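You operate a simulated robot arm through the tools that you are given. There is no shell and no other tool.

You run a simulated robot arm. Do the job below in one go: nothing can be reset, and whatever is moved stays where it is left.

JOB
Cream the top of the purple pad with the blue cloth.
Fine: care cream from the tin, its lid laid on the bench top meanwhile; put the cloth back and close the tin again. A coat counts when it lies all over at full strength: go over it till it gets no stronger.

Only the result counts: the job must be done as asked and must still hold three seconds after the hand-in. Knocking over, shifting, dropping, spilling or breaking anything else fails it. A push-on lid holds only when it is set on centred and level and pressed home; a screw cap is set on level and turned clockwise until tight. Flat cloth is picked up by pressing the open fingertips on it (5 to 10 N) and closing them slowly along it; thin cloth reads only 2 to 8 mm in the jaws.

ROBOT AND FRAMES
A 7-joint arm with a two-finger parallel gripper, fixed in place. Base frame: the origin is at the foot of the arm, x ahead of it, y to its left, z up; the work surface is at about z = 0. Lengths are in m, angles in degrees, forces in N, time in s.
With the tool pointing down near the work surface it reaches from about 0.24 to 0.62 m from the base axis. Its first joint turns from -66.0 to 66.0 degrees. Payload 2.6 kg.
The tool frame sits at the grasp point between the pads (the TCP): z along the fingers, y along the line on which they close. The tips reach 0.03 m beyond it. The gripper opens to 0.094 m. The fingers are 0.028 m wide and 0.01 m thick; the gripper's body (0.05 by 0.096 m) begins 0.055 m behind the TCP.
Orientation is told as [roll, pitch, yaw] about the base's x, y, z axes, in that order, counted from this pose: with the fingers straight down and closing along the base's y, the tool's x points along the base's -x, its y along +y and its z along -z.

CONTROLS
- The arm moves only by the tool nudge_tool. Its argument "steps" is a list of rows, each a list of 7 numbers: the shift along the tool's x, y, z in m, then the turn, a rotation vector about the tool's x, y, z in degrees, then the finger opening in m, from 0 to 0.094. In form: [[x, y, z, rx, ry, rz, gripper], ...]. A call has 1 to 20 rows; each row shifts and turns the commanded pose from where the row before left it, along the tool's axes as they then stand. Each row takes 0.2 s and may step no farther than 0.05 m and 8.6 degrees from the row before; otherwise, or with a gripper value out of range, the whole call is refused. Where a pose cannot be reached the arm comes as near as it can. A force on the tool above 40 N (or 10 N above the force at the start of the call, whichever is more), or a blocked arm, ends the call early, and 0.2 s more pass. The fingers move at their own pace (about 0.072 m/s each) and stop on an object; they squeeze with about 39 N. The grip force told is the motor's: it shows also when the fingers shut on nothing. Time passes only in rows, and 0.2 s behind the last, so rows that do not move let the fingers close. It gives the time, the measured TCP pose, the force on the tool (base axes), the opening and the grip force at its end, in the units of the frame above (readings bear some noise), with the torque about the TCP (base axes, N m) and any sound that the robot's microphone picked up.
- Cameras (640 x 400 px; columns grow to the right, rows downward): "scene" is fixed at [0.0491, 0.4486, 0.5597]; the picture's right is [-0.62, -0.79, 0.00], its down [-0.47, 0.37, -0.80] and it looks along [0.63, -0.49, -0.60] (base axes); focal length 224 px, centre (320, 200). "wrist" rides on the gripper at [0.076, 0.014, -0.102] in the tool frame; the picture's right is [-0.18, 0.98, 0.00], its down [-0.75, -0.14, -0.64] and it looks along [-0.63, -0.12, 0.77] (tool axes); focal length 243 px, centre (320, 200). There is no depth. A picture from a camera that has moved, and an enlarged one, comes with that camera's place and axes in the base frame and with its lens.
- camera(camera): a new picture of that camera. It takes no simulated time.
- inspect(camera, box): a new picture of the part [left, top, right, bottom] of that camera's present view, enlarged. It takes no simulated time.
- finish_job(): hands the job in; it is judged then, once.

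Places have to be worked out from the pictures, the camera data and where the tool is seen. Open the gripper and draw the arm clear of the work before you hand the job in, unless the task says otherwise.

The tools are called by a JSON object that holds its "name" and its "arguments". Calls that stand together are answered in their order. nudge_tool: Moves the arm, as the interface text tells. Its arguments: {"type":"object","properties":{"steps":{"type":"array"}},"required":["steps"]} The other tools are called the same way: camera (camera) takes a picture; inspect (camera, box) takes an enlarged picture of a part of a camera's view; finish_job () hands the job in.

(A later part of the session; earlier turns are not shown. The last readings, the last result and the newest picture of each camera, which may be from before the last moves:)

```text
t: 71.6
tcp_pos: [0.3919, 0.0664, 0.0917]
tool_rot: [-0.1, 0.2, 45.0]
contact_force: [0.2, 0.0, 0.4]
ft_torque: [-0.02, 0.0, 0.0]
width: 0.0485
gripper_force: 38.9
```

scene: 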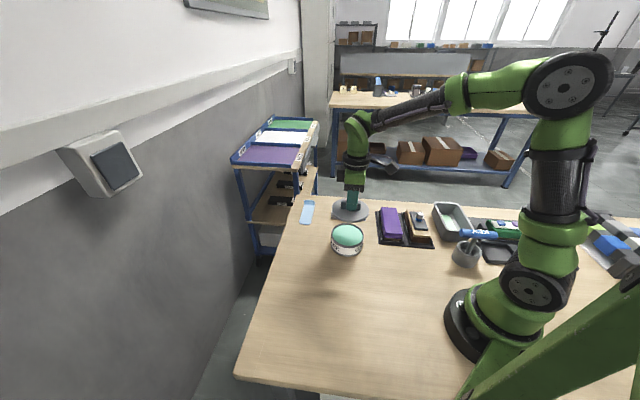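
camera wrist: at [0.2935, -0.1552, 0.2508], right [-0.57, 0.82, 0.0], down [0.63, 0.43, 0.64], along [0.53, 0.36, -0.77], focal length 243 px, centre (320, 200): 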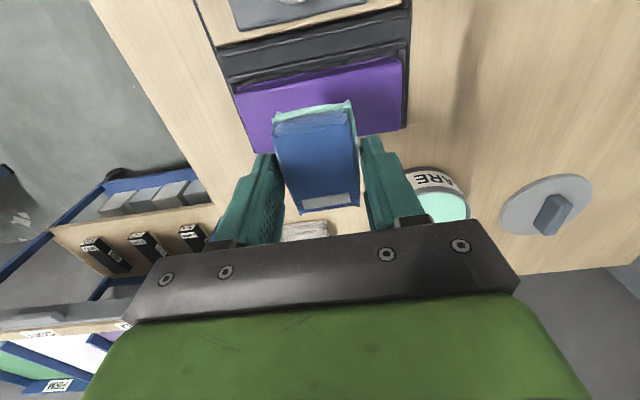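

Free at z≈0.092–0.093, inside the rim. I go down in 1 mm steps into the cream.

{"name": "nudge_tool", "arguments": {"steps": [[0, 0, 0.001, 0, 0, 0, 0.03], [0, 0, 0.001, 0, 0, 0, 0.03], [0, 0, 0.001, 0, 0, 0, 0.03], [0, 0, 0, 0, 0, 0, 0.03]]}}

{"name": "inspect", "arguments": {"camera": "scene", "box": [320, 205, 380, 265]}}

```text
t: 72.6
tcp_pos: [0.392, 0.0669, 0.0895]
tool_rot: [-0.1, 0.2, 44.9]
contact_force: [0.2, 0.2, -0.3]
ft_torque: [0.01, -0.01, 0.03]
width: 0.0488
gripper_force: 39.1
```

```text
6.67 times, centred on (350, 235) of scene
camera zoom: at [0.0491, 0.4486, 0.5597], right [-0.62, -0.79, 0.0], down [-0.47, 0.37, -0.8], along [0.63, -0.49, -0.6], focal length 1492 px, centre (120, -33)
```

zoom: 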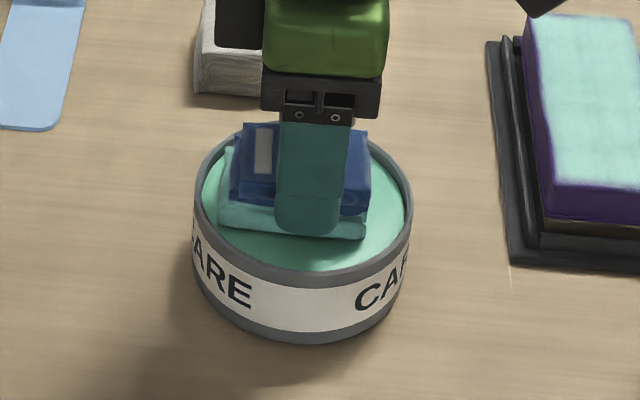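

Still just above the cream; two or so more millimetres.

{"name": "nudge_tool", "arguments": {"steps": [[0, 0, 0.001, 0, 0, 0, 0.03], [0, 0, 0.001, 0, 0, 0, 0.03], [0, 0, 0, 0, 0, 0, 0.03]]}}

```text
t: 73.4
tcp_pos: [0.3934, 0.0673, 0.0861]
tool_rot: [0.0, 0.3, 44.8]
contact_force: [-6.9, -4.6, 13.6]
ft_torque: [0.17, 0.38, 0.18]
width: 0.0488
gripper_force: 38.9
```

Contact with the cream (14 N). I hold a moment and lift straight out.

{"name": "nudge_tool", "arguments": {"steps": [[0, 0, 0, 0, 0, 0, 0.03], [0, 0, -0.002, 0, 0, 0, 0.03], [0, 0, -0.006, 0, 0, 0, 0.03], [0, 0, -0.03, 0, 0, 0, 0.03], [0, 0, -0.03, 0, 0, 0, 0.03], [0, 0, 0, 0, 0, 0, 0.03]]}}

{"name": "inspect", "arguments": {"camera": "scene", "box": [310, 175, 390, 265]}}

```text
t: 74.8
tcp_pos: [0.393, 0.067, 0.1551]
tool_rot: [-0.1, 0.2, 45.0]
contact_force: [-1.2, -0.4, 0.1]
ft_torque: [0.02, -0.04, 0.0]
width: 0.0486
gripper_force: 39.1
```

```text
4.44 times, centred on (350, 220) of scene
camera zoom: at [0.0491, 0.4486, 0.5597], right [-0.62, -0.79, 0.0], down [-0.47, 0.37, -0.8], along [0.63, -0.49, -0.6], focal length 995 px, centre (187, 111)
```

zoom: 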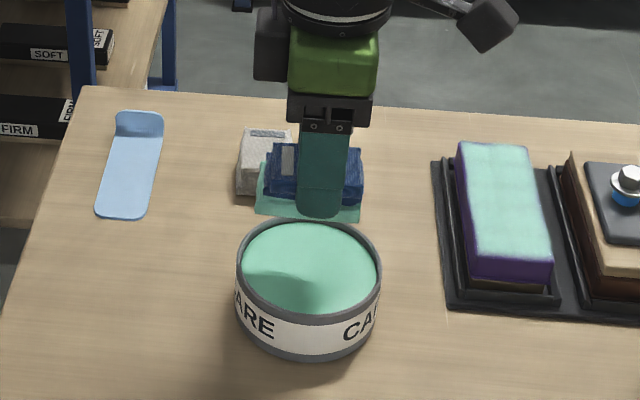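

Fresh cream is on. I return to the pad: far end first, offset toward the near-side long edge so the cloth overhangs it, staying above for now.

{"name": "nudge_tool", "arguments": {"steps": [[0.0311, -0.0304, 0, 0.09, -0.19, 0, 0.03], [0.0311, -0.0304, 0, 0, 0, 0, 0.03], [0.0311, -0.0304, 0, 0, 0, 0, 0.03], [0.0311, -0.0304, 0, 0, 0, 0, 0.03], [0.0311, -0.0304, 0, 0, 0, 0, 0.03], [0, 0, 0.03, 0, 0, 0, 0.03], [0, 0, 0.03, 0, 0, 0, 0.03], [0, 0, 0.004, 0, 0, 0, 0.03], [0, 0, 0, 0, 0, 0, 0.03], [0, 0, 0, 0, 0, 0, 0.03]]}}

{"name": "inspect", "arguments": {"camera": "wrist", "box": [200, 20, 540, 240]}}

{"name": "inspect", "arguments": {"camera": "scene", "box": [360, 180, 430, 250]}}

```text
t: 77.0
tcp_pos: [0.3898, -0.15, 0.0911]
tool_rot: [-0.1, 0.0, 45.0]
contact_force: [0.3, -0.5, -0.9]
ft_torque: [0.0, 0.0, -0.01]
width: 0.049
gripper_force: 39.1
```

```text
1.82 times, centred on (370, 130) of wrist
camera zoom: at [0.3266, -0.1945, 0.1943], right [-0.56, 0.83, 0.0], down [0.63, 0.43, 0.64], along [0.53, 0.36, -0.77], focal length 441 px, centre (229, 327)
```

zoom: 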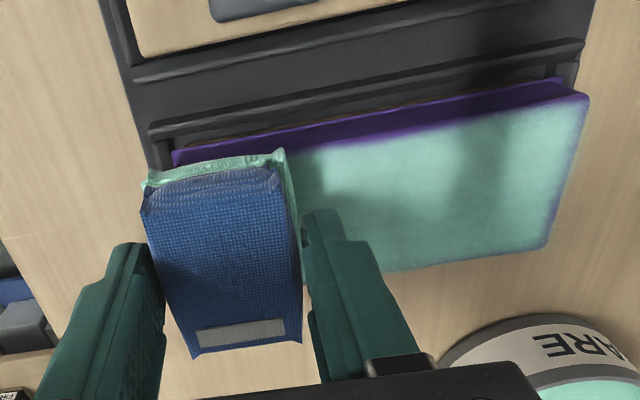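

```text
5.71 times, centred on (395, 215) of scene
camera zoom: at [0.0491, 0.4486, 0.5597], right [-0.62, -0.79, 0.0], down [-0.47, 0.37, -0.8], along [0.63, -0.49, -0.6], focal length 1279 px, centre (-109, 114)
```

zoom: 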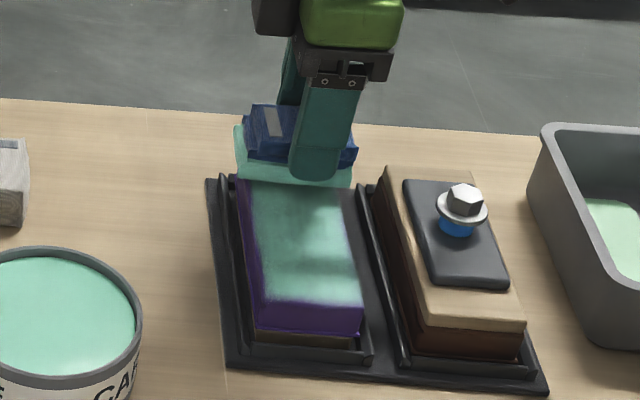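

Level and clear. I lower in small steps to light contact.

{"name": "nudge_tool", "arguments": {"steps": [[0, 0, 0.002, 0, 0, 0, 0.03], [0, 0, 0.002, 0, 0, 0, 0.03], [0, 0, 0.001, 0, 0, 0, 0.03], [0, 0, 0, 0, 0, 0, 0.03]]}}

```text
t: 78.0
tcp_pos: [0.3907, -0.1506, 0.0874]
tool_rot: [-0.2, 0.0, 44.9]
contact_force: [0.4, 0.6, -0.2]
ft_torque: [0.01, 0.0, 0.0]
width: 0.0492
gripper_force: 38.6
```

No contact yet; further half-millimetre steps.

{"name": "nudge_tool", "arguments": {"steps": [[0, 0, 0.001, 0, 0, 0, 0.03], [0, 0, 0.0005, 0, 0, 0, 0.03], [0, 0, 0, 0, 0, 0, 0.03]]}}

```text
t: 78.8
tcp_pos: [0.3925, -0.1509, 0.0847]
tool_rot: [-0.1, 0.0, 45.0]
contact_force: [0.2, -0.7, -0.4]
ft_torque: [0.0, -0.02, -0.01]
width: 0.0488
gripper_force: 39.1
```

{"name": "nudge_tool", "arguments": {"steps": [[0, 0, 0.0005, 0, 0, 0, 0.03], [0, 0, 0.0005, 0, 0, 0, 0.03], [0, 0, 0, 0, 0, 0, 0.03]]}}

```text
t: 79.6
tcp_pos: [0.3914, -0.1494, 0.0847]
tool_rot: [-0.3, 0.0, 45.0]
contact_force: [0.4, -1.5, 5.7]
ft_torque: [-0.02, 0.17, 0.01]
width: 0.0489
gripper_force: 38.8
```

Light contact of 6 N at the far end. I sweep along this long edge toward the near end.

{"name": "nudge_tool", "arguments": {"steps": [[0, 0.003, 0, 0, 0, 0, 0.03], [0, 0.005, 0.0002, 0, 0, 0, 0.03], [0, 0.005, 0, 0, 0, 0, 0.03], [0, 0.005, 0, 0, 0, 0, 0.03]]}}

```text
t: 80.6
tcp_pos: [0.3781, -0.1362, 0.0848]
tool_rot: [-0.1, -0.1, 44.9]
contact_force: [-0.4, -2.1, 2.9]
ft_torque: [-0.02, 0.08, 0.03]
width: 0.0488
gripper_force: 38.7
```

Only 3 N; I lower 0.4 mm and keep sweeping.

{"name": "nudge_tool", "arguments": {"steps": [[0, 0.004, 0.0004, 0, 0, 0, 0.03], [0, 0.005, 0, 0, 0, 0, 0.03], [0, 0.005, 0, 0, 0, 0, 0.03], [0, 0.005, 0, 0, 0, 0, 0.03], [0, 0.005, 0, 0, 0, 0, 0.03]]}}

```text
t: 81.8
tcp_pos: [0.3622, -0.1219, 0.0852]
tool_rot: [-0.4, -0.2, 45.1]
contact_force: [5.4, -6.6, 16.5]
ft_torque: [-0.11, 0.06, 0.09]
width: 0.0487
gripper_force: 38.9
```

Good, 16 N. I continue along the edge.

{"name": "nudge_tool", "arguments": {"steps": [[0, 0.005, 0, 0, 0, 0, 0.03], [0, 0.005, 0, 0, 0, 0, 0.03], [0, 0.005, 0, 0, 0, 0, 0.03], [0, 0.005, 0, 0, 0, 0, 0.03], [0, 0.005, 0, 0, 0, 0, 0.03]]}}

```text
t: 83.0
tcp_pos: [0.3449, -0.1051, 0.085]
tool_rot: [-0.6, -0.2, 45.0]
contact_force: [10.0, -6.9, 26.1]
ft_torque: [-0.12, 0.06, 0.06]
width: 0.0488
gripper_force: 39.6
```

26 N; I relieve 0.5 mm and continue to the near end.

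{"name": "nudge_tool", "arguments": {"steps": [[0, 0.004, -0.0005, 0, 0, 0, 0.03], [0, 0.005, 0, 0, 0, 0, 0.03], [0, 0.005, 0, 0, 0, 0, 0.03], [0, 0.005, 0, 0, 0, 0, 0.03]]}}

```text
t: 84.0
tcp_pos: [0.3293, -0.0904, 0.0849]
tool_rot: [-0.2, -0.1, 44.8]
contact_force: [4.2, -4.0, 11.2]
ft_torque: [-0.16, -0.35, -0.06]
width: 0.0487
gripper_force: 39.8
```

11 N; going on past the near end so the cloth overhangs it.

{"name": "nudge_tool", "arguments": {"steps": [[0, 0.005, 0, 0, 0, 0, 0.03], [0, 0.005, 0, 0, 0, 0, 0.03], [0, 0.005, 0, 0, 0, 0, 0.03], [0, 0.005, 0, 0, 0, 0, 0.03], [0, 0.002, 0, 0, 0, 0, 0.03]]}}

{"name": "inspect", "arguments": {"camera": "scene", "box": [360, 190, 430, 260]}}

{"name": "inspect", "arguments": {"camera": "wrist", "box": [120, 20, 460, 240]}}

```text
t: 85.2
tcp_pos: [0.3134, -0.0745, 0.0846]
tool_rot: [-0.1, 0.1, 45.0]
contact_force: [2.1, -2.2, 6.2]
ft_torque: [-0.11, -0.22, -0.05]
width: 0.0489
gripper_force: 39.0
```

```text
5.71 times, centred on (395, 225) of scene
camera zoom: at [0.049, 0.4486, 0.5597], right [-0.62, -0.79, 0.0], down [-0.47, 0.37, -0.8], along [0.63, -0.49, -0.6], focal length 1279 px, centre (-109, 57)
```

zoom: 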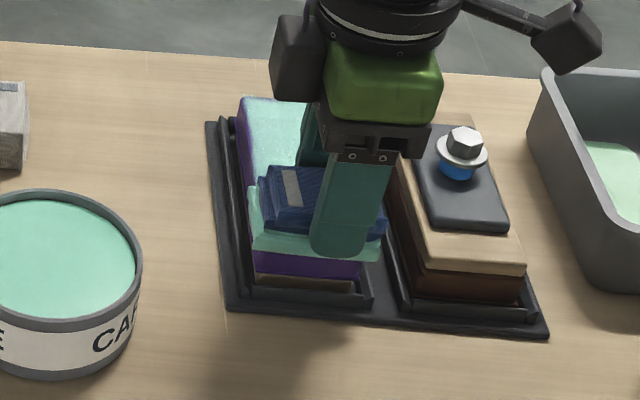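

```text
1.82 times, centred on (290, 130) of wrist
camera zoom: at [0.2516, -0.1189, 0.1872], right [-0.56, 0.83, 0.0], down [0.63, 0.43, 0.64], along [0.53, 0.36, -0.77], focal length 441 px, centre (374, 327)
```

zoom: 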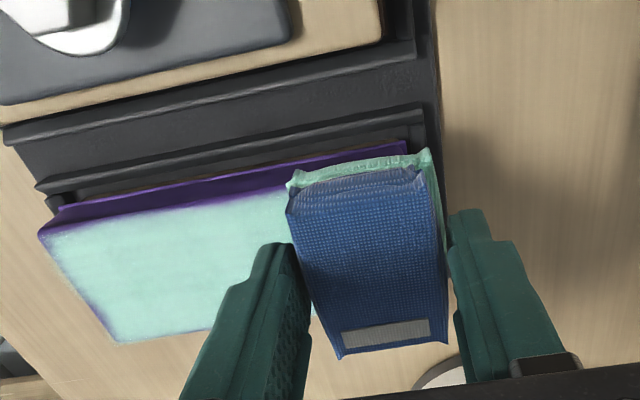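

The cloth overhangs the near end; now I sweep sideways across this end to the other long edge in small steps.

{"name": "nudge_tool", "arguments": {"steps": [[-0.002, 0, -0.0002, 0, 0, 0, 0.03], [-0.003, 0, 0, 0, 0, 0, 0.03], [-0.003, 0, 0, 0, 0, 0, 0.03], [-0.003, 0, 0, 0, 0, 0, 0.03], [-0.003, 0, 0, 0, 0, 0, 0.03], [-0.002, 0, 0, 0, 0, 0, 0.03]]}}

```text
t: 86.6
tcp_pos: [0.3269, -0.062, 0.0852]
tool_rot: [-0.2, 0.0, 44.9]
contact_force: [-1.3, -1.3, 2.8]
ft_torque: [-0.06, 0.11, 0.01]
width: 0.0491
gripper_force: 39.0
```

Light contact; I lower 0.4 mm and sweep along the other long edge toward the far end.

{"name": "nudge_tool", "arguments": {"steps": [[0, -0.002, 0.0004, 0, 0, 0, 0.03], [0, -0.004, 0, 0, 0, 0, 0.03], [0, -0.005, 0, 0, 0, 0, 0.03], [0, -0.005, 0, 0, 0, 0, 0.03]]}}

```text
t: 87.6
tcp_pos: [0.3372, -0.0738, 0.0839]
tool_rot: [-0.2, 0.0, 45.0]
contact_force: [-1.7, 4.2, 9.3]
ft_torque: [0.21, 0.15, -0.04]
width: 0.0487
gripper_force: 39.1
```

9 N; continuing along this edge.

{"name": "nudge_tool", "arguments": {"steps": [[0, -0.005, 0, 0, 0, 0, 0.03], [0, -0.005, 0, 0, 0, 0, 0.03], [0, -0.005, 0, 0, 0, 0, 0.03], [0, -0.005, 0, 0, 0, 0, 0.03], [0, -0.005, 0, 0, 0, 0, 0.03]]}}

```text
t: 89.0
tcp_pos: [0.3553, -0.0904, 0.0845]
tool_rot: [-0.2, 0.0, 44.9]
contact_force: [-3.4, 1.0, 7.0]
ft_torque: [0.01, 0.15, -0.02]
width: 0.0489
gripper_force: 38.8
stopped in row 5: the force on the tool passed its limit at 41 N (the readings are from after the stop); the commanded pose is now the measured one
```

A short spike stopped it; it rests at 7 N. I go on with a 0.3 mm relief and slightly shorter steps.

{"name": "nudge_tool", "arguments": {"steps": [[0, -0.003, -0.0003, 0, 0, 0, 0.03], [0, -0.004, 0, 0, 0, 0, 0.03], [0, -0.004, 0, 0, 0, 0, 0.03], [0, -0.004, 0, 0, 0, 0, 0.03]]}}

```text
t: 90.0
tcp_pos: [0.3668, -0.102, 0.0834]
tool_rot: [-0.2, -0.1, 44.9]
contact_force: [-6.9, 5.5, 17.0]
ft_torque: [0.19, 0.39, -0.1]
width: 0.0486
gripper_force: 38.7
```

17 N; I relieve another 0.3 mm and continue.

{"name": "nudge_tool", "arguments": {"steps": [[0, -0.004, -0.0003, 0, 0, 0, 0.03], [0, -0.004, 0, 0, 0, 0, 0.03], [0, -0.005, 0, 0, 0, 0, 0.03], [0, -0.005, 0, 0, 0, 0, 0.03]]}}

```text
t: 91.0
tcp_pos: [0.3785, -0.1128, 0.0837]
tool_rot: [-0.2, 0.0, 44.9]
contact_force: [-0.9, 0.4, 1.1]
ft_torque: [0.06, 0.03, -0.02]
width: 0.0488
gripper_force: 38.7
```

Contact light (1 N); I lower 0.3 mm and continue to the far end.

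{"name": "nudge_tool", "arguments": {"steps": [[0, -0.004, 0.0003, 0, 0, 0, 0.03], [0, -0.005, 0, 0, 0, 0, 0.03], [0, -0.005, 0, 0, 0, 0, 0.03], [0, -0.005, 0, 0, 0, 0, 0.03]]}}

```text
t: 92.0
tcp_pos: [0.3924, -0.1275, 0.0844]
tool_rot: [-0.1, 0.1, 45.1]
contact_force: [-1.1, 0.3, 0.6]
ft_torque: [-0.02, 0.0, -0.03]
width: 0.049
gripper_force: 39.0
```

Still faint; lower 0.5 mm more and continue.

{"name": "nudge_tool", "arguments": {"steps": [[0, -0.003, 0.0005, 0, 0, 0, 0.03], [0, -0.005, 0, 0, 0, 0, 0.03], [0, -0.005, 0, 0, 0, 0, 0.03]]}}

```text
t: 92.8
tcp_pos: [0.4006, -0.1375, 0.0845]
tool_rot: [-0.2, -0.1, 44.9]
contact_force: [-0.1, 1.3, 2.4]
ft_torque: [0.11, 0.05, -0.01]
width: 0.0488
gripper_force: 38.6
```

2 N; I lower 0.3 mm, overhang the far end by another 5 mm, then sweep across it.

{"name": "nudge_tool", "arguments": {"steps": [[0, -0.003, 0.0003, 0, 0, 0, 0.03], [0, -0.002, 0, 0, 0, 0, 0.03], [0.002, 0, 0, 0, 0, 0, 0.03], [0.002, 0, 0, 0, 0, 0, 0.03]]}}

```text
t: 93.8
tcp_pos: [0.4011, -0.1445, 0.0842]
tool_rot: [-0.2, -0.1, 44.8]
contact_force: [2.6, 1.6, 4.9]
ft_torque: [0.13, -0.04, -0.08]
width: 0.0487
gripper_force: 39.2
```

5 N; continuing the sideways sweep over the far end.

{"name": "nudge_tool", "arguments": {"steps": [[0.002, 0, 0, 0, 0, 0, 0.03], [0.003, 0, 0, 0, 0, 0, 0.03], [0.003, 0, 0, 0, 0, 0, 0.03], [0.003, 0, 0, 0, 0, 0, 0.03], [0.002, 0, 0, 0, 0, 0, 0.03]]}}

```text
t: 95.0
tcp_pos: [0.3922, -0.1502, 0.0838]
tool_rot: [-0.2, -0.1, 45.0]
contact_force: [1.2, 2.9, 6.2]
ft_torque: [0.17, -0.03, -0.05]
width: 0.0487
gripper_force: 38.9
```

I lift off and move aside to inspect the coat.

{"name": "nudge_tool", "arguments": {"steps": [[0, 0, -0.01, 0, 0, 0, 0.03], [0, 0, -0.03, 0, 0, 0, 0.03], [0, 0, -0.03, 0, 0, 0, 0.03], [-0.04, 0, -0.01, 0, 0, 0, 0.03], [-0.04, 0, -0.01, 0, 0, 0, 0.03], [0, 0, 0, 0, 0, 0, 0.03]]}}

{"name": "inspect", "arguments": {"camera": "scene", "box": [370, 190, 430, 250]}}

{"name": "inspect", "arguments": {"camera": "scene", "box": [384, 202, 408, 226]}}

{"name": "inspect", "arguments": {"camera": "scene", "box": [384, 220, 408, 244]}}

```text
t: 96.3
tcp_pos: [0.4483, -0.0924, 0.1727]
tool_rot: [-0.2, -0.1, 44.9]
contact_force: [0.5, 0.7, -0.5]
ft_torque: [0.0, 0.01, -0.03]
width: 0.0489
gripper_force: 39.2
```

```text
6.67 times, centred on (400, 220) of scene
camera zoom: at [0.0491, 0.4486, 0.5597], right [-0.62, -0.79, 0.0], down [-0.47, 0.37, -0.8], along [0.63, -0.49, -0.6], focal length 1492 px, centre (-213, 67)
```

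zoom: 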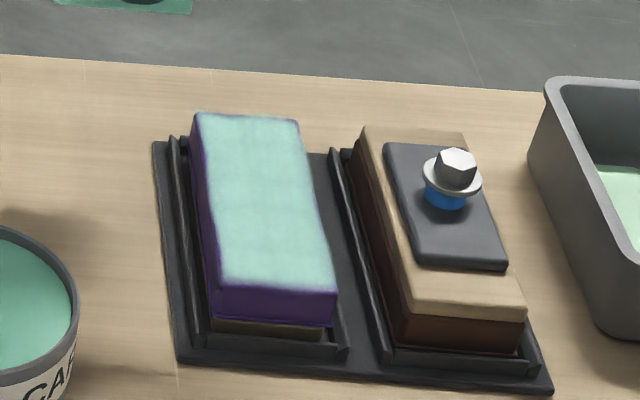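

```text
16.00 times, centred on (396, 214) of scene
camera zoom: at [0.0491, 0.4486, 0.5597], right [-0.62, -0.79, 0.0], down [-0.47, 0.37, -0.8], along [0.63, -0.49, -0.6], focal length 3582 px, centre (-896, -24)
```

zoom: 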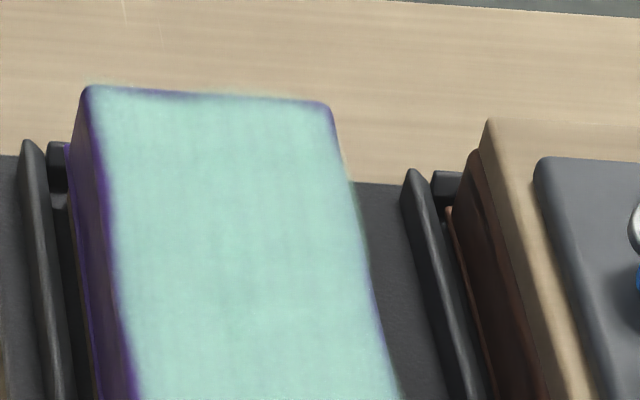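

```text
16.00 times, centred on (396, 232) of scene
camera zoom: at [0.0491, 0.4486, 0.5597], right [-0.62, -0.79, 0.0], down [-0.47, 0.37, -0.8], along [0.63, -0.49, -0.6], focal length 3582 px, centre (-896, -312)
```

zoom: 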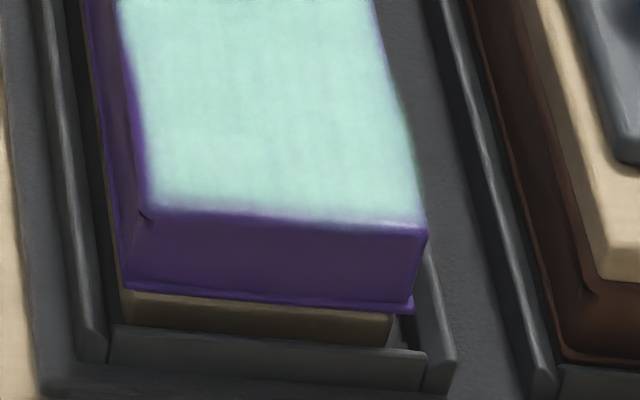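

The picture is unchanged compared with before the second coating, which suggests full strength with only the rounded rims left purple. I move the wrist camera over the pad for a straighter look.

{"name": "nudge_tool", "arguments": {"steps": [[0.015, 0.025, 0, 0, 0, 0, 0.03], [0.015, 0.025, 0, 0, 0, 0, 0.03], [0, 0, 0, 0, 0, 0, 0.03]]}}

{"name": "inspect", "arguments": {"camera": "wrist", "box": [200, 0, 460, 160]}}

```text
t: 97.2
tcp_pos: [0.3926, -0.0806, 0.1727]
tool_rot: [-0.2, -0.1, 44.9]
contact_force: [-0.4, -1.1, -0.2]
ft_torque: [0.02, -0.04, 0.0]
width: 0.0488
gripper_force: 38.4
```

```text
2.46 times, centred on (330, 80) of wrist
camera zoom: at [0.3288, -0.1257, 0.2749], right [-0.56, 0.83, 0.0], down [0.63, 0.43, 0.64], along [0.53, 0.36, -0.77], focal length 597 px, centre (295, 495)
```

zoom: 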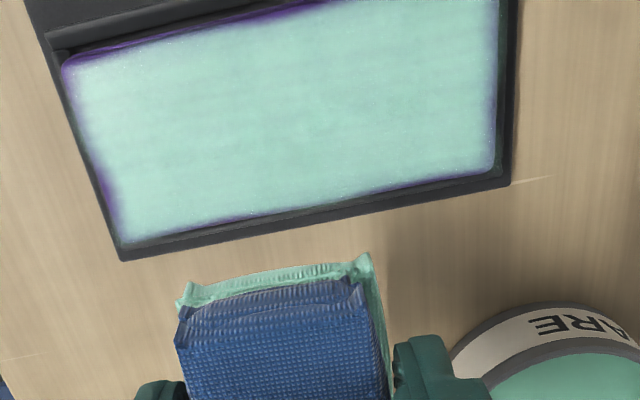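

The flat is mint, but the far end (left) and patches along the edges still show some purple. I zoom in on these.

{"name": "inspect", "arguments": {"camera": "wrist", "box": [215, 10, 295, 110]}}

{"name": "inspect", "arguments": {"camera": "wrist", "box": [340, 0, 420, 90]}}

{"name": "inspect", "arguments": {"camera": "wrist", "box": [270, 50, 350, 110]}}

```text
4.00 times, centred on (255, 60) of wrist
camera zoom: at [0.3288, -0.1257, 0.2749], right [-0.56, 0.83, 0.0], down [0.63, 0.43, 0.64], along [0.53, 0.36, -0.77], focal length 970 px, centre (580, 760)
```

zoom: 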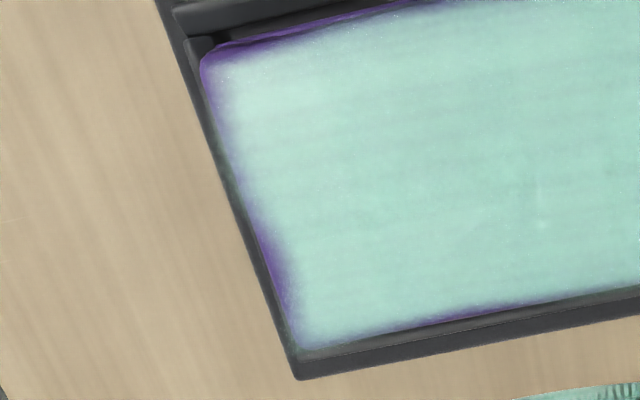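

```text
4.44 times, centred on (380, 45) of wrist
camera zoom: at [0.3288, -0.1257, 0.2749], right [-0.56, 0.83, 0.0], down [0.63, 0.43, 0.64], along [0.53, 0.36, -0.77], focal length 1078 px, centre (53, 889)
```

zoom: 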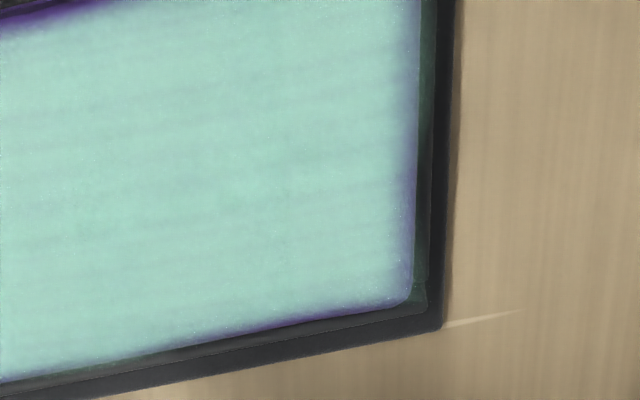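

```text
6.67 times, centred on (310, 80) of wrist
camera zoom: at [0.3288, -0.1257, 0.2749], right [-0.56, 0.83, 0.0], down [0.63, 0.43, 0.64], along [0.53, 0.36, -0.77], focal length 1618 px, centre (387, 1000)
```

zoom: 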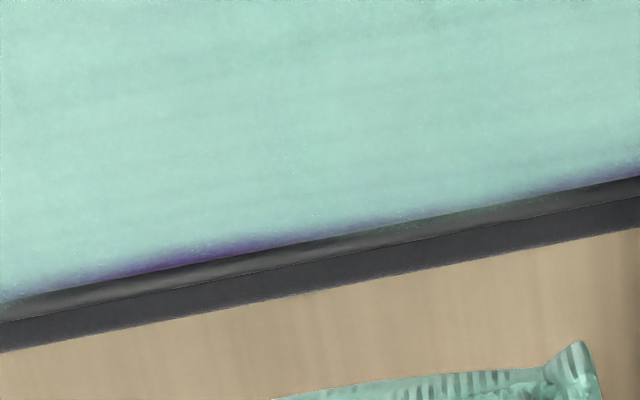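

The far end's strip and a few edge spots are still weak, so the cloth must reach further over the edges. I move to the far end with a bigger overhang, levelled, just above contact height.

{"name": "nudge_tool", "arguments": {"steps": [[0.0173, -0.027, 0, -0.21, -0.07, 0, 0.03], [0.0173, -0.027, 0, 0, 0, 0, 0.03], [0, 0, 0.04, 0, 0, 0, 0.03], [0, 0, 0.04, 0, 0, 0, 0.03], [0, 0, 0.004, 0, 0, 0, 0.03], [0, 0, 0, 0, 0, 0, 0.03], [0, 0, 0, 0, 0, 0, 0.03]]}}

```text
t: 98.8
tcp_pos: [0.4056, -0.143, 0.0886]
tool_rot: [0.0, -0.1, 44.8]
contact_force: [0.3, -0.8, -0.4]
ft_torque: [0.02, 0.02, -0.04]
width: 0.0488
gripper_force: 39.1
```

Level now. I lower to contact in small steps.

{"name": "nudge_tool", "arguments": {"steps": [[0, 0, 0.002, 0, 0, 0, 0.03], [0, 0, 0.001, 0, 0, 0, 0.03], [0, 0, 0.0005, 0, 0, 0, 0.03], [0, 0, 0, 0, 0, 0, 0.03]]}}

```text
t: 99.8
tcp_pos: [0.4063, -0.1429, 0.0852]
tool_rot: [0.0, -0.1, 45.0]
contact_force: [-0.2, 0.4, -0.6]
ft_torque: [0.0, -0.02, -0.01]
width: 0.0489
gripper_force: 38.9
```

Not yet touching; half-millimetre steps.

{"name": "nudge_tool", "arguments": {"steps": [[0, 0, 0.0005, 0, 0, 0, 0.03], [0, 0, 0.0005, 0, 0, 0, 0.03], [0, 0, 0, 0, 0, 0, 0.03]]}}

```text
t: 100.5
tcp_pos: [0.4064, -0.1436, 0.0855]
tool_rot: [0.0, -0.2, 44.9]
contact_force: [0.7, 0.4, -0.8]
ft_torque: [0.02, -0.01, -0.01]
width: 0.049
gripper_force: 38.8
```

Still no contact; continuing.

{"name": "nudge_tool", "arguments": {"steps": [[0, 0, 0.0005, 0, 0, 0, 0.03], [0, 0, 0.0005, 0, 0, 0, 0.03], [0, 0, 0, 0, 0, 0, 0.03]]}}

```text
t: 101.3
tcp_pos: [0.4078, -0.1442, 0.0832]
tool_rot: [-0.1, -0.2, 44.9]
contact_force: [-0.6, 0.7, -0.3]
ft_torque: [-0.01, -0.02, 0.01]
width: 0.0486
gripper_force: 39.4
```

Still free at 0.083; two more half-millimetre steps.

{"name": "nudge_tool", "arguments": {"steps": [[0, 0, 0.0005, 0, 0, 0, 0.03], [0, 0, 0.0005, 0, 0, 0, 0.03], [0, 0, 0, 0, 0, 0, 0.03]]}}

{"name": "inspect", "arguments": {"camera": "scene", "box": [370, 180, 430, 240]}}

```text
t: 102.2
tcp_pos: [0.4066, -0.1444, 0.0841]
tool_rot: [-0.1, -0.2, 44.8]
contact_force: [-1.0, 2.6, 10.5]
ft_torque: [0.06, 0.22, -0.02]
width: 0.049
gripper_force: 39.0
```

```text
6.67 times, centred on (400, 210) of scene
camera zoom: at [0.049, 0.4486, 0.5597], right [-0.62, -0.79, 0.0], down [-0.47, 0.37, -0.8], along [0.63, -0.49, -0.6], focal length 1492 px, centre (-213, 133)
```

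zoom: 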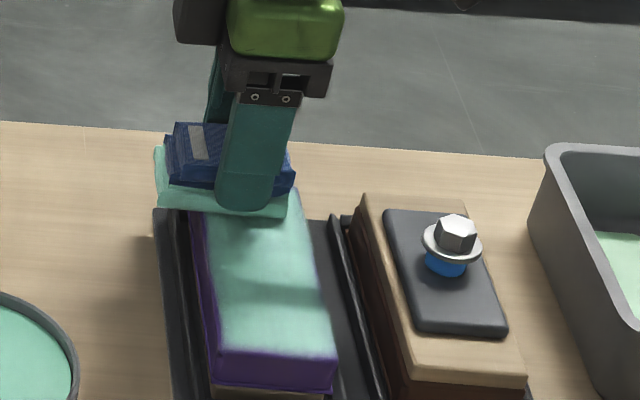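

10 N contact. I sweep sideways across the far end.

{"name": "nudge_tool", "arguments": {"steps": [[0.002, 0, 0, 0, 0, 0, 0.03], [0.003, 0, 0, 0, 0, 0, 0.03], [0.003, 0, 0, 0, 0, 0, 0.03], [0.003, 0, 0, 0, 0, 0, 0.03], [0.003, 0, 0, 0, 0, 0, 0.03]]}}

```text
t: 103.3
tcp_pos: [0.3979, -0.1519, 0.0841]
tool_rot: [-0.2, -0.3, 45.0]
contact_force: [8.2, 9.6, 23.8]
ft_torque: [0.47, -0.07, -0.09]
width: 0.049
gripper_force: 39.3
```

24 N; relieve 0.4 mm and sweep on.

{"name": "nudge_tool", "arguments": {"steps": [[0.002, 0, -0.0004, 0, 0, 0, 0.03], [0.003, 0, 0, 0, 0, 0, 0.03], [0.003, 0, 0, 0, 0, 0, 0.03], [0.002, 0, 0, 0, 0, 0, 0.03]]}}

```text
t: 104.3
tcp_pos: [0.3894, -0.1607, 0.084]
tool_rot: [0.1, -0.1, 44.8]
contact_force: [8.1, 3.7, 15.3]
ft_torque: [0.24, -0.36, -0.04]
width: 0.0488
gripper_force: 39.1
```

Now at the other corner (15 N). I sweep back across the far end.

{"name": "nudge_tool", "arguments": {"steps": [[-0.001, 0, -0.0002, 0, 0, 0, 0.03], [-0.002, 0, 0, 0, 0, 0, 0.03], [-0.003, 0, 0, 0, 0, 0, 0.03], [-0.003, 0, 0, 0, 0, 0, 0.03], [-0.003, 0, 0, 0, 0, 0, 0.03]]}}

```text
t: 105.5
tcp_pos: [0.3976, -0.1521, 0.0853]
tool_rot: [0.1, 0.0, 44.8]
contact_force: [-3.2, -3.6, 9.4]
ft_torque: [-0.26, 0.22, -0.01]
width: 0.0489
gripper_force: 38.8
```

9 N; continuing sideways to the free edge.

{"name": "nudge_tool", "arguments": {"steps": [[-0.003, 0, 0, 0, 0, 0, 0.03], [-0.003, 0, 0, 0, 0, 0, 0.03], [-0.003, 0, 0, 0, 0, 0, 0.03], [-0.003, 0, 0, 0, 0, 0, 0.03], [-0.003, 0, 0, 0, 0, 0, 0.03]]}}

```text
t: 106.8
tcp_pos: [0.4089, -0.1422, 0.0824]
tool_rot: [0.0, -0.1, 44.9]
contact_force: [-2.6, -2.4, 6.9]
ft_torque: [-0.16, 0.17, -0.01]
width: 0.0487
gripper_force: 38.8
```

6.9 N at the corner. I shift 3 mm further over the free long edge and sweep along it to the near end.

{"name": "nudge_tool", "arguments": {"steps": [[-0.003, 0, 0, 0, 0, 0, 0.03], [0, 0.002, -0.0001, 0, 0, 0, 0.03], [0, 0.004, 0, 0, 0, 0, 0.03], [0, 0.004, 0, 0, 0, 0, 0.03], [0, 0.004, 0, 0, 0, 0, 0.03]]}}

```text
t: 108.0
tcp_pos: [0.4, -0.1283, 0.084]
tool_rot: [0.1, -0.1, 45.0]
contact_force: [1.6, -1.2, 3.7]
ft_torque: [-0.12, -0.08, 0.01]
width: 0.0488
gripper_force: 38.9
```

3.7 N; lower 0.3 mm and continue.

{"name": "nudge_tool", "arguments": {"steps": [[0, 0.004, 0.0003, 0, 0, 0, 0.03], [0, 0.005, 0, 0, 0, 0, 0.03], [0, 0.005, 0, 0, 0, 0, 0.03], [0, 0.005, 0, 0, 0, 0, 0.03], [0, 0.005, 0, 0, 0, 0, 0.03]]}}

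```text
t: 109.2
tcp_pos: [0.3834, -0.1129, 0.0841]
tool_rot: [0.0, -0.1, 44.9]
contact_force: [3.4, -2.7, 7.7]
ft_torque: [-0.12, -0.08, 0.0]
width: 0.0486
gripper_force: 38.5
```

7.7 N, good; continuing.

{"name": "nudge_tool", "arguments": {"steps": [[0, 0.005, 0.0001, 0, 0, 0, 0.03], [0, 0.005, 0, 0, 0, 0, 0.03], [0, 0.005, 0, 0, 0, 0, 0.03], [0, 0.005, 0, 0, 0, 0, 0.03], [0, 0.005, 0, 0, 0, 0, 0.03]]}}

```text
t: 110.3
tcp_pos: [0.3656, -0.0949, 0.0838]
tool_rot: [0.0, -0.2, 45.0]
contact_force: [4.0, -2.0, 8.5]
ft_torque: [-0.08, -0.15, 0.05]
width: 0.0488
gripper_force: 39.0
```

Steady 8.5 N; continuing toward the near end.

{"name": "nudge_tool", "arguments": {"steps": [[0, 0.005, 0, 0, 0, 0, 0.03], [0, 0.005, 0, 0, 0, 0, 0.03], [0, 0.005, 0, 0, 0, 0, 0.03], [0, 0.005, 0, 0, 0, 0, 0.03], [0, 0.005, 0, 0, 0, 0, 0.03]]}}

```text
t: 111.5
tcp_pos: [0.3501, -0.0776, 0.0833]
tool_rot: [-0.2, -0.2, 45.0]
contact_force: [5.8, -7.9, 18.5]
ft_torque: [-0.26, -0.05, 0.06]
width: 0.0486
gripper_force: 38.8
```

18 N; slight relief and go on.

{"name": "nudge_tool", "arguments": {"steps": [[0, 0.005, -0.0003, 0, 0, 0, 0.03], [0, 0.005, 0, 0, 0, 0, 0.03], [0, 0.005, 0, 0, 0, 0, 0.03], [0, 0.005, 0, 0, 0, 0, 0.03]]}}

```text
t: 112.5
tcp_pos: [0.3334, -0.0624, 0.0833]
tool_rot: [0.1, -0.1, 44.9]
contact_force: [2.0, -4.2, 8.0]
ft_torque: [-0.2, -0.15, -0.05]
width: 0.0488
gripper_force: 38.7
```

8 N; continuing beyond the near end.

{"name": "nudge_tool", "arguments": {"steps": [[0, 0.005, 0, 0, 0, 0, 0.03], [0, 0.005, 0, 0, 0, 0, 0.03], [0, 0.004, 0, 0, 0, 0, 0.03], [0, 0, 0, 0, 0, 0, 0.03]]}}

```text
t: 113.5
tcp_pos: [0.3228, -0.0537, 0.0836]
tool_rot: [0.1, -0.1, 44.9]
contact_force: [0.7, -0.6, -0.7]
ft_torque: [0.01, -0.01, 0.0]
width: 0.0486
gripper_force: 39.0
```

Contact lost over the overhang; I lower 0.6 mm and sweep sideways across the near end.

{"name": "nudge_tool", "arguments": {"steps": [[0, -0.002, 0.0006, 0, 0, 0, 0.03], [0.002, 0, 0, 0, 0, 0, 0.03], [0.003, 0, 0, 0, 0, 0, 0.03]]}}

```text
t: 114.3
tcp_pos: [0.3223, -0.0591, 0.084]
tool_rot: [-0.1, -0.2, 45.0]
contact_force: [-0.4, -0.7, 0.9]
ft_torque: [0.02, -0.02, 0.03]
width: 0.0489
gripper_force: 39.0
```

Still faint; 0.5 mm lower and on.

{"name": "nudge_tool", "arguments": {"steps": [[0.002, 0, 0.0005, 0, 0, 0, 0.03], [0.003, 0, 0, 0, 0, 0, 0.03], [0.003, 0, 0, 0, 0, 0, 0.03]]}}

```text
t: 115.2
tcp_pos: [0.3162, -0.0637, 0.0839]
tool_rot: [-0.1, -0.2, 45.0]
contact_force: [3.4, 2.6, 6.8]
ft_torque: [0.13, -0.12, 0.0]
width: 0.0489
gripper_force: 38.7
```

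6.8 N; continuing across the near end.

{"name": "nudge_tool", "arguments": {"steps": [[0.003, 0, 0, 0, 0, 0, 0.03], [0.003, 0, 0, 0, 0, 0, 0.03], [0.003, 0, 0, 0, 0, 0, 0.03], [0.003, 0, 0, 0, 0, 0, 0.03], [0.003, 0, 0, 0, 0, 0, 0.03]]}}

```text
t: 116.3
tcp_pos: [0.3066, -0.0749, 0.085]
tool_rot: [0.0, -0.2, 44.8]
contact_force: [5.3, 4.2, 11.6]
ft_torque: [0.22, -0.35, 0.02]
width: 0.0488
gripper_force: 39.4
```

11.6 N. I sweep back across the near end for a second go.

{"name": "nudge_tool", "arguments": {"steps": [[-0.001, 0, -0.0002, 0, 0, 0, 0.03], [-0.002, 0, 0, 0, 0, 0, 0.03], [-0.003, 0, 0, 0, 0, 0, 0.03], [-0.003, 0, 0, 0, 0, 0, 0.03], [-0.003, 0, 0, 0, 0, 0, 0.03]]}}

```text
t: 117.5
tcp_pos: [0.3163, -0.067, 0.0827]
tool_rot: [0.0, -0.2, 45.0]
contact_force: [-3.0, -2.9, 9.9]
ft_torque: [-0.21, 0.16, -0.02]
width: 0.0489
gripper_force: 39.5
```

10 N; continuing to the free corner.

{"name": "nudge_tool", "arguments": {"steps": [[-0.003, 0, 0, 0, 0, 0, 0.03], [-0.003, 0, 0, 0, 0, 0, 0.03], [-0.003, 0, 0, 0, 0, 0, 0.03], [-0.003, 0, 0, 0, 0, 0, 0.03], [-0.002, 0, 0, 0, 0, 0, 0.03]]}}

```text
t: 118.6
tcp_pos: [0.3217, -0.0594, 0.0822]
tool_rot: [-0.2, -0.1, 44.7]
contact_force: [-3.1, 0.5, 8.1]
ft_torque: [0.05, 0.1, 0.02]
width: 0.0488
gripper_force: 38.8
stopped in row 5: the force on the tool passed its limit at 43 N (the readings are from after the stop); the commanded pose is now the measured one
```

A spike again at the corner; resting at 8 N. I relieve 0.4 mm and sweep back toward the opposite corner.

{"name": "nudge_tool", "arguments": {"steps": [[0.001, 0, -0.0004, 0, 0, 0, 0.03], [0.002, 0, 0, 0, 0, 0, 0.03], [0.003, 0, 0, 0, 0, 0, 0.03], [0.003, 0, 0, 0, 0, 0, 0.03]]}}

```text
t: 119.6
tcp_pos: [0.3175, -0.0648, 0.0835]
tool_rot: [-0.3, -0.2, 44.8]
contact_force: [5.4, 6.4, 15.0]
ft_torque: [0.25, -0.18, 0.02]
width: 0.0489
gripper_force: 39.0
```

15 N; slight relief and on to the other corner.

{"name": "nudge_tool", "arguments": {"steps": [[0.003, 0, -0.0002, 0, 0, 0, 0.03], [0.003, 0, 0, 0, 0, 0, 0.03], [0.003, 0, 0, 0, 0, 0, 0.03], [0.003, 0, 0, 0, 0, 0, 0.03], [0.003, 0, 0, 0, 0, 0, 0.03]]}}

```text
t: 120.8
tcp_pos: [0.3031, -0.076, 0.0825]
tool_rot: [0.1, 0.1, 44.8]
contact_force: [0.5, 0.3, -0.6]
ft_torque: [-0.03, -0.01, 0.0]
width: 0.0489
gripper_force: 39.0
```

Contact lost at this corner; I lower 0.6 mm and sweep along the near-side long edge back to the far end.

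{"name": "nudge_tool", "arguments": {"steps": [[0, -0.002, 0.0006, 0, 0, 0, 0.03], [0, -0.003, 0, 0, 0, 0, 0.03], [0, -0.004, 0, 0, 0, 0, 0.03]]}}

```text
t: 121.6
tcp_pos: [0.3105, -0.0825, 0.0825]
tool_rot: [-0.1, -0.2, 44.8]
contact_force: [-2.2, 3.0, 5.0]
ft_torque: [0.17, 0.1, 0.02]
width: 0.0488
gripper_force: 39.0
```

5 N; continuing.

{"name": "nudge_tool", "arguments": {"steps": [[0, -0.004, 0.0001, 0, 0, 0, 0.03], [0, -0.004, 0, 0, 0, 0, 0.03], [0, -0.004, 0, 0, 0, 0, 0.03], [0, -0.004, 0, 0, 0, 0, 0.03]]}}

```text
t: 122.6
tcp_pos: [0.324, -0.0944, 0.0823]
tool_rot: [0.0, 0.0, 44.7]
contact_force: [-6.3, 5.4, 15.1]
ft_torque: [0.28, 0.13, 0.09]
width: 0.0488
gripper_force: 39.3
```

15 N; 0.2 mm relief and continue.

{"name": "nudge_tool", "arguments": {"steps": [[0, -0.004, -0.0002, 0, 0, 0, 0.03], [0, -0.004, 0, 0, 0, 0, 0.03], [0, -0.004, 0, 0, 0, 0, 0.03], [0, -0.004, 0, 0, 0, 0, 0.03]]}}

```text
t: 123.6
tcp_pos: [0.335, -0.1044, 0.0823]
tool_rot: [-0.1, -0.2, 44.7]
contact_force: [-7.7, 4.2, 18.5]
ft_torque: [0.2, 0.22, 0.1]
width: 0.0486
gripper_force: 39.1
```

18 N; 0.3 mm relief and continue.

{"name": "nudge_tool", "arguments": {"steps": [[0, -0.004, -0.0003, 0, 0, 0, 0.03], [0, -0.004, 0, 0, 0, 0, 0.03], [0, -0.005, 0, 0, 0, 0, 0.03], [0, -0.005, 0, 0, 0, 0, 0.03]]}}

```text
t: 124.6
tcp_pos: [0.3466, -0.1182, 0.0824]
tool_rot: [0.1, 0.0, 44.7]
contact_force: [-5.8, 8.3, 19.1]
ft_torque: [0.27, 0.13, 0.0]
width: 0.0484
gripper_force: 39.2
```

19 N; relief 0.4 mm and continue.

{"name": "nudge_tool", "arguments": {"steps": [[0, -0.004, -0.0004, 0, 0, 0, 0.03], [0, -0.005, 0, 0, 0, 0, 0.03], [0, -0.005, 0, 0, 0, 0, 0.03], [0, -0.005, 0, 0, 0, 0, 0.03]]}}

```text
t: 125.6
tcp_pos: [0.3594, -0.1315, 0.0832]
tool_rot: [0.0, 0.0, 44.8]
contact_force: [0.1, -0.8, -0.3]
ft_torque: [-0.03, 0.02, -0.03]
width: 0.0487
gripper_force: 39.0
```

Contact lost; 0.4 mm down and continue.

{"name": "nudge_tool", "arguments": {"steps": [[0, 0.003, 0.0004, 0, 0, 0, 0.03], [0, -0.003, 0, 0, 0, 0, 0.03], [0, -0.005, 0, 0, 0, 0, 0.03], [0, -0.005, 0, 0, 0, 0, 0.03]]}}

```text
t: 126.6
tcp_pos: [0.367, -0.1371, 0.0823]
tool_rot: [0.0, -0.1, 44.7]
contact_force: [-3.0, 1.5, 6.2]
ft_torque: [-0.03, 0.1, -0.03]
width: 0.0487
gripper_force: 39.1
```

6 N; continuing to the far end.

{"name": "nudge_tool", "arguments": {"steps": [[0, -0.005, 0, 0, 0, 0, 0.03], [0, -0.005, 0, 0, 0, 0, 0.03], [0, -0.005, 0, 0, 0, 0, 0.03], [0, -0.005, 0, 0, 0, 0, 0.03]]}}

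```text
t: 127.6
tcp_pos: [0.3814, -0.1521, 0.0841]
tool_rot: [-0.1, -0.1, 44.7]
contact_force: [-1.5, 2.6, 5.3]
ft_torque: [0.08, 0.12, -0.04]
width: 0.0487
gripper_force: 39.1
```

5 N; finishing past the far end, then lift off to inspect.

{"name": "nudge_tool", "arguments": {"steps": [[0, -0.005, 0.0002, 0, 0, 0, 0.03], [0, -0.005, 0, 0, 0, 0, 0.03], [0, -0.003, 0, 0, 0, 0, 0.03], [-0.003, 0, 0, 0, 0, 0, 0.03], [-0.003, 0, 0, 0, 0, 0, 0.03]]}}

```text
t: 128.8
tcp_pos: [0.3943, -0.1581, 0.0831]
tool_rot: [-0.1, 0.0, 44.8]
contact_force: [-0.9, 0.2, -0.3]
ft_torque: [-0.02, 0.01, 0.03]
width: 0.0488
gripper_force: 39.0
```

Now I lift and place the wrist camera over the pad for the same straight view as before.

{"name": "nudge_tool", "arguments": {"steps": [[0, 0, -0.01, 0, 0, 0, 0.03], [0, 0, -0.04, 0, 0, 0, 0.03], [0, 0, -0.04, 0, 0, 0, 0.03], [-0.028, 0.03, 0, 0, 0, 0, 0.03], [-0.028, 0.03, 0, 0, 0, 0, 0.03], [0, 0, 0, 0, 0, 0, 0.03]]}}

{"name": "inspect", "arguments": {"camera": "wrist", "box": [200, 0, 460, 160]}}

{"name": "inspect", "arguments": {"camera": "wrist", "box": [215, 10, 295, 110]}}

{"name": "inspect", "arguments": {"camera": "wrist", "box": [340, 0, 420, 90]}}

{"name": "inspect", "arguments": {"camera": "scene", "box": [380, 200, 412, 244]}}

```text
t: 130.2
tcp_pos: [0.3949, -0.076, 0.1721]
tool_rot: [0.0, -0.2, 44.7]
contact_force: [-0.6, -1.1, -0.5]
ft_torque: [0.02, 0.01, 0.01]
width: 0.0487
gripper_force: 39.7
```

```text
2.46 times, centred on (330, 80) of wrist
camera zoom: at [0.3302, -0.1203, 0.2754], right [-0.56, 0.83, 0.0], down [0.63, 0.43, 0.64], along [0.53, 0.36, -0.77], focal length 597 px, centre (295, 495)
```

zoom: 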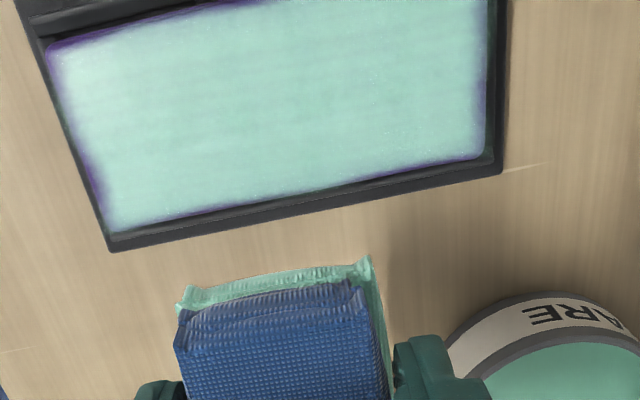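

```text
4.00 times, centred on (255, 60) of wrist
camera zoom: at [0.3302, -0.1203, 0.2754], right [-0.56, 0.83, 0.0], down [0.63, 0.43, 0.64], along [0.53, 0.36, -0.77], focal length 970 px, centre (580, 760)
```

zoom: 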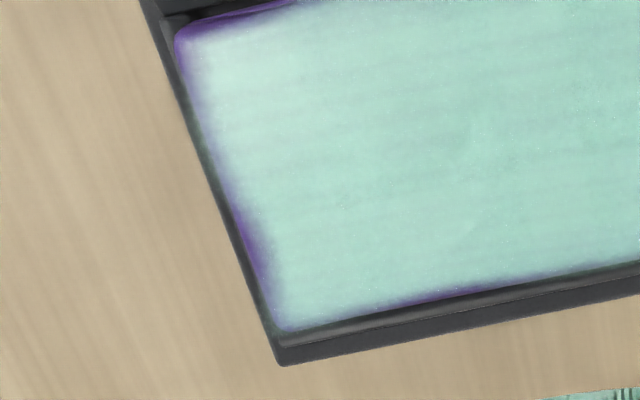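

```text
4.44 times, centred on (380, 45) of wrist
camera zoom: at [0.3302, -0.1203, 0.2754], right [-0.56, 0.83, 0.0], down [0.63, 0.43, 0.64], along [0.53, 0.36, -0.77], focal length 1078 px, centre (53, 889)
```

zoom: 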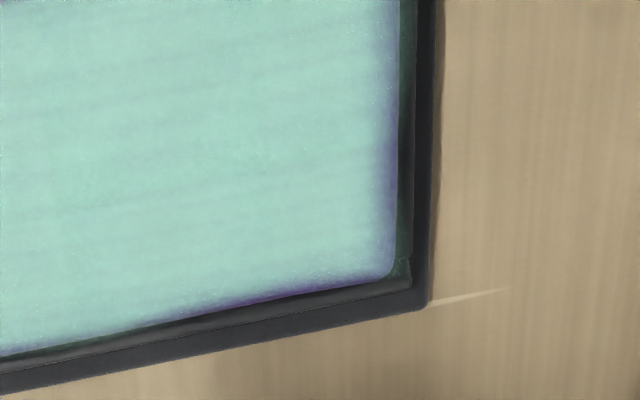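

```text
9.09 times, centred on (396, 222) of scene
camera zoom: at [0.049, 0.4486, 0.5597], right [-0.62, -0.79, 0.0], down [-0.47, 0.37, -0.8], along [0.63, -0.49, -0.6], focal length 2035 px, centre (-371, 0)
```

zoom: 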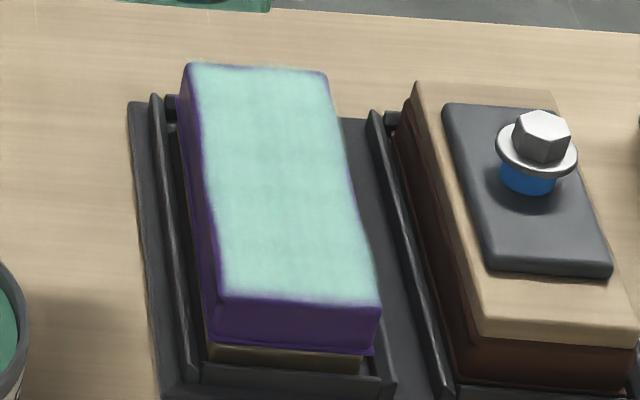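

Even after the wide, firm edge passes nothing has changed anywhere, so the coat is at full strength. Now I take the cloth back: move above its original place (0.4715, −0.0738) and turn back to −40.5°.

{"name": "nudge_tool", "arguments": {"steps": [[-0.028, -0.0262, 0, -0.11, 0, 0, 0.03], [-0.028, -0.0262, 0, 0, 0, 0, 0.03], [0, 0, 0, 0, 0, 7.1, 0.03], [0, 0, 0, 0, 0, 7.1, 0.03], [0, 0, 0, 0, 0, 7.1, 0.03], [0, 0, 0, 0, 0, 7.1, 0.03], [0, 0, 0, 0, 0, 7.1, 0.03], [0, 0, 0, 0, 0, 7.1, 0.03], [0, 0, 0, 0, 0, 7.1, 0.03], [0, 0, 0, 0, 0, 7.1, 0.03], [0, 0, 0, 0, 0, 7.1, 0.03], [0, 0, 0, 0, 0, 7.1, 0.03], [0, 0, 0, 0, 0, 7.1, 0.03], [0, 0, 0, 0, 0, 7.1, 0.03], [0, 0, 0, 0, 0, 0, 0.03], [0, 0, 0, 0, 0, 0, 0.03]]}}

{"name": "camera", "arguments": {"camera": "wrist"}}

{"name": "inspect", "arguments": {"camera": "scene", "box": [290, 150, 450, 280]}}

```text
t: 133.6
tcp_pos: [0.4684, -0.072, 0.1726]
tool_rot: [0.0, 0.0, -40.5]
contact_force: [-0.7, 0.1, -0.7]
ft_torque: [-0.01, -0.06, 0.0]
width: 0.0486
gripper_force: 39.4
```

```text
taken
camera wrist: at [0.4208, -0.0133, 0.2759], right [0.78, 0.63, 0.0], down [0.48, -0.6, 0.64], along [0.4, -0.5, -0.77], focal length 243 px, centre (320, 200)
```

wrist: 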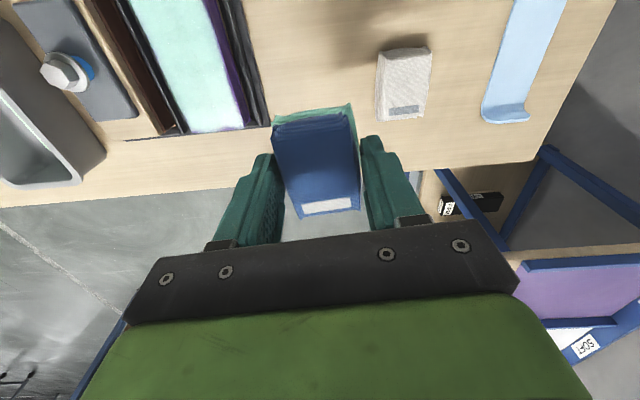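

```text
3.08 times, centred on (370, 215) of scene
camera zoom: at [0.0491, 0.4486, 0.5597], right [-0.62, -0.79, 0.0], down [-0.47, 0.37, -0.8], along [0.63, -0.49, -0.6], focal length 689 px, centre (166, 154)
```

zoom: 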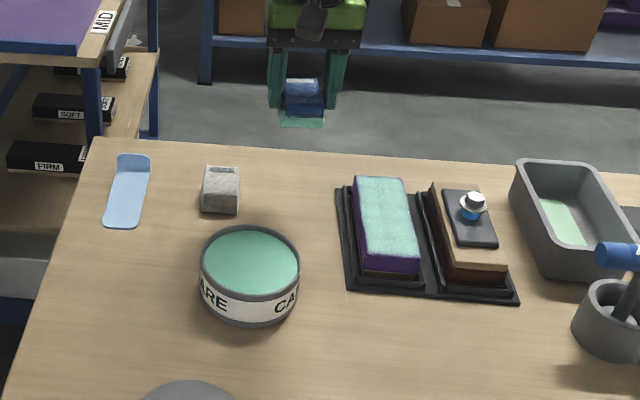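

I correct 3–4 mm and lower to about 1 cm above the bench.

{"name": "nudge_tool", "arguments": {"steps": [[-0.0036, 0.0007, 0.03, 0, 0, 0, 0.03], [0, 0, 0.04, 0, 0, 0, 0.03], [0, 0, 0.04, 0, 0, 0, 0.03], [0, 0, 0.01, 0, 0, 0, 0.03], [0, 0, 0, 0, 0, 0, 0.03], [0, 0, 0, 0, 0, 0, 0.03]]}}

{"name": "inspect", "arguments": {"camera": "scene", "box": [325, 190, 385, 240]}}

```text
t: 135.0
tcp_pos: [0.4701, -0.0723, 0.0532]
tool_rot: [0.1, 0.0, -40.5]
contact_force: [0.9, 0.1, 0.6]
ft_torque: [0.02, -0.02, 0.03]
width: 0.0488
gripper_force: 39.2
```

```text
8.00 times, centred on (355, 215) of scene
camera zoom: at [0.0491, 0.4486, 0.5597], right [-0.62, -0.79, 0.0], down [-0.47, 0.37, -0.8], along [0.63, -0.49, -0.6], focal length 1791 px, centre (40, 80)
```

zoom: 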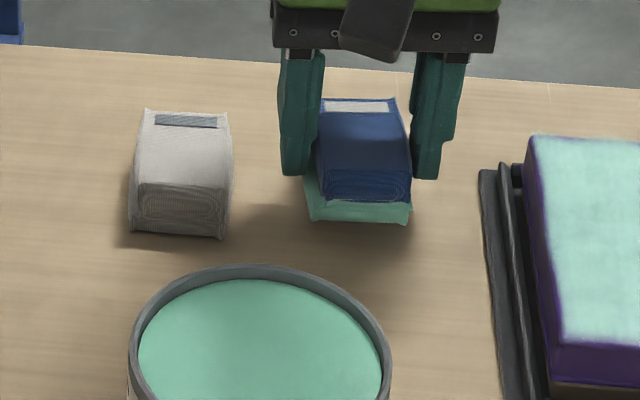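

Nearly the original spot. I lower in small steps to the bench.

{"name": "nudge_tool", "arguments": {"steps": [[0, 0.001, 0.004, 0, 0, 0, 0.03], [0, 0, 0.002, 0, 0, 0, 0.03], [0, 0, 0.001, 0, 0, 0, 0.03], [0, 0, 0, 0, 0, 0, 0.03]]}}

```text
t: 136.0
tcp_pos: [0.4723, -0.073, 0.0469]
tool_rot: [0.2, 0.0, -40.5]
contact_force: [-0.3, -0.5, 0.2]
ft_torque: [0.0, 0.01, 0.0]
width: 0.0488
gripper_force: 39.0
```

Close to the bench; millimetre steps now.

{"name": "nudge_tool", "arguments": {"steps": [[0, 0, 0.001, 0, 0, 0, 0.03], [0, 0, 0.001, 0, 0, 0, 0.03], [0, 0, 0, 0, 0, 0, 0.03]]}}

```text
t: 136.8
tcp_pos: [0.4723, -0.0738, 0.044]
tool_rot: [0.1, 0.0, -40.5]
contact_force: [0.5, 1.1, 0.4]
ft_torque: [-0.02, 0.03, -0.03]
width: 0.0489
gripper_force: 39.2
```

Still no load; two more half-millimetre steps.

{"name": "nudge_tool", "arguments": {"steps": [[0, 0, 0.0007, 0, 0, 0, 0.03], [0, 0, 0.0007, 0, 0, 0, 0.03], [0, 0, 0, 0, 0, 0, 0.03]]}}

{"name": "inspect", "arguments": {"camera": "scene", "box": [325, 190, 385, 240]}}

```text
t: 137.6
tcp_pos: [0.4714, -0.074, 0.0408]
tool_rot: [0.1, 0.0, -40.5]
contact_force: [-0.1, 0.1, 0.4]
ft_torque: [0.03, 0.02, 0.0]
width: 0.0488
gripper_force: 38.6
```

```text
8.00 times, centred on (355, 215) of scene
camera zoom: at [0.0491, 0.4486, 0.5597], right [-0.62, -0.79, 0.0], down [-0.47, 0.37, -0.8], along [0.63, -0.49, -0.6], focal length 1791 px, centre (40, 80)
```

zoom: 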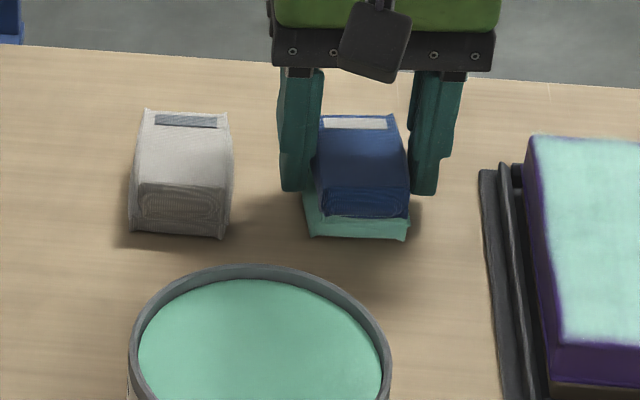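

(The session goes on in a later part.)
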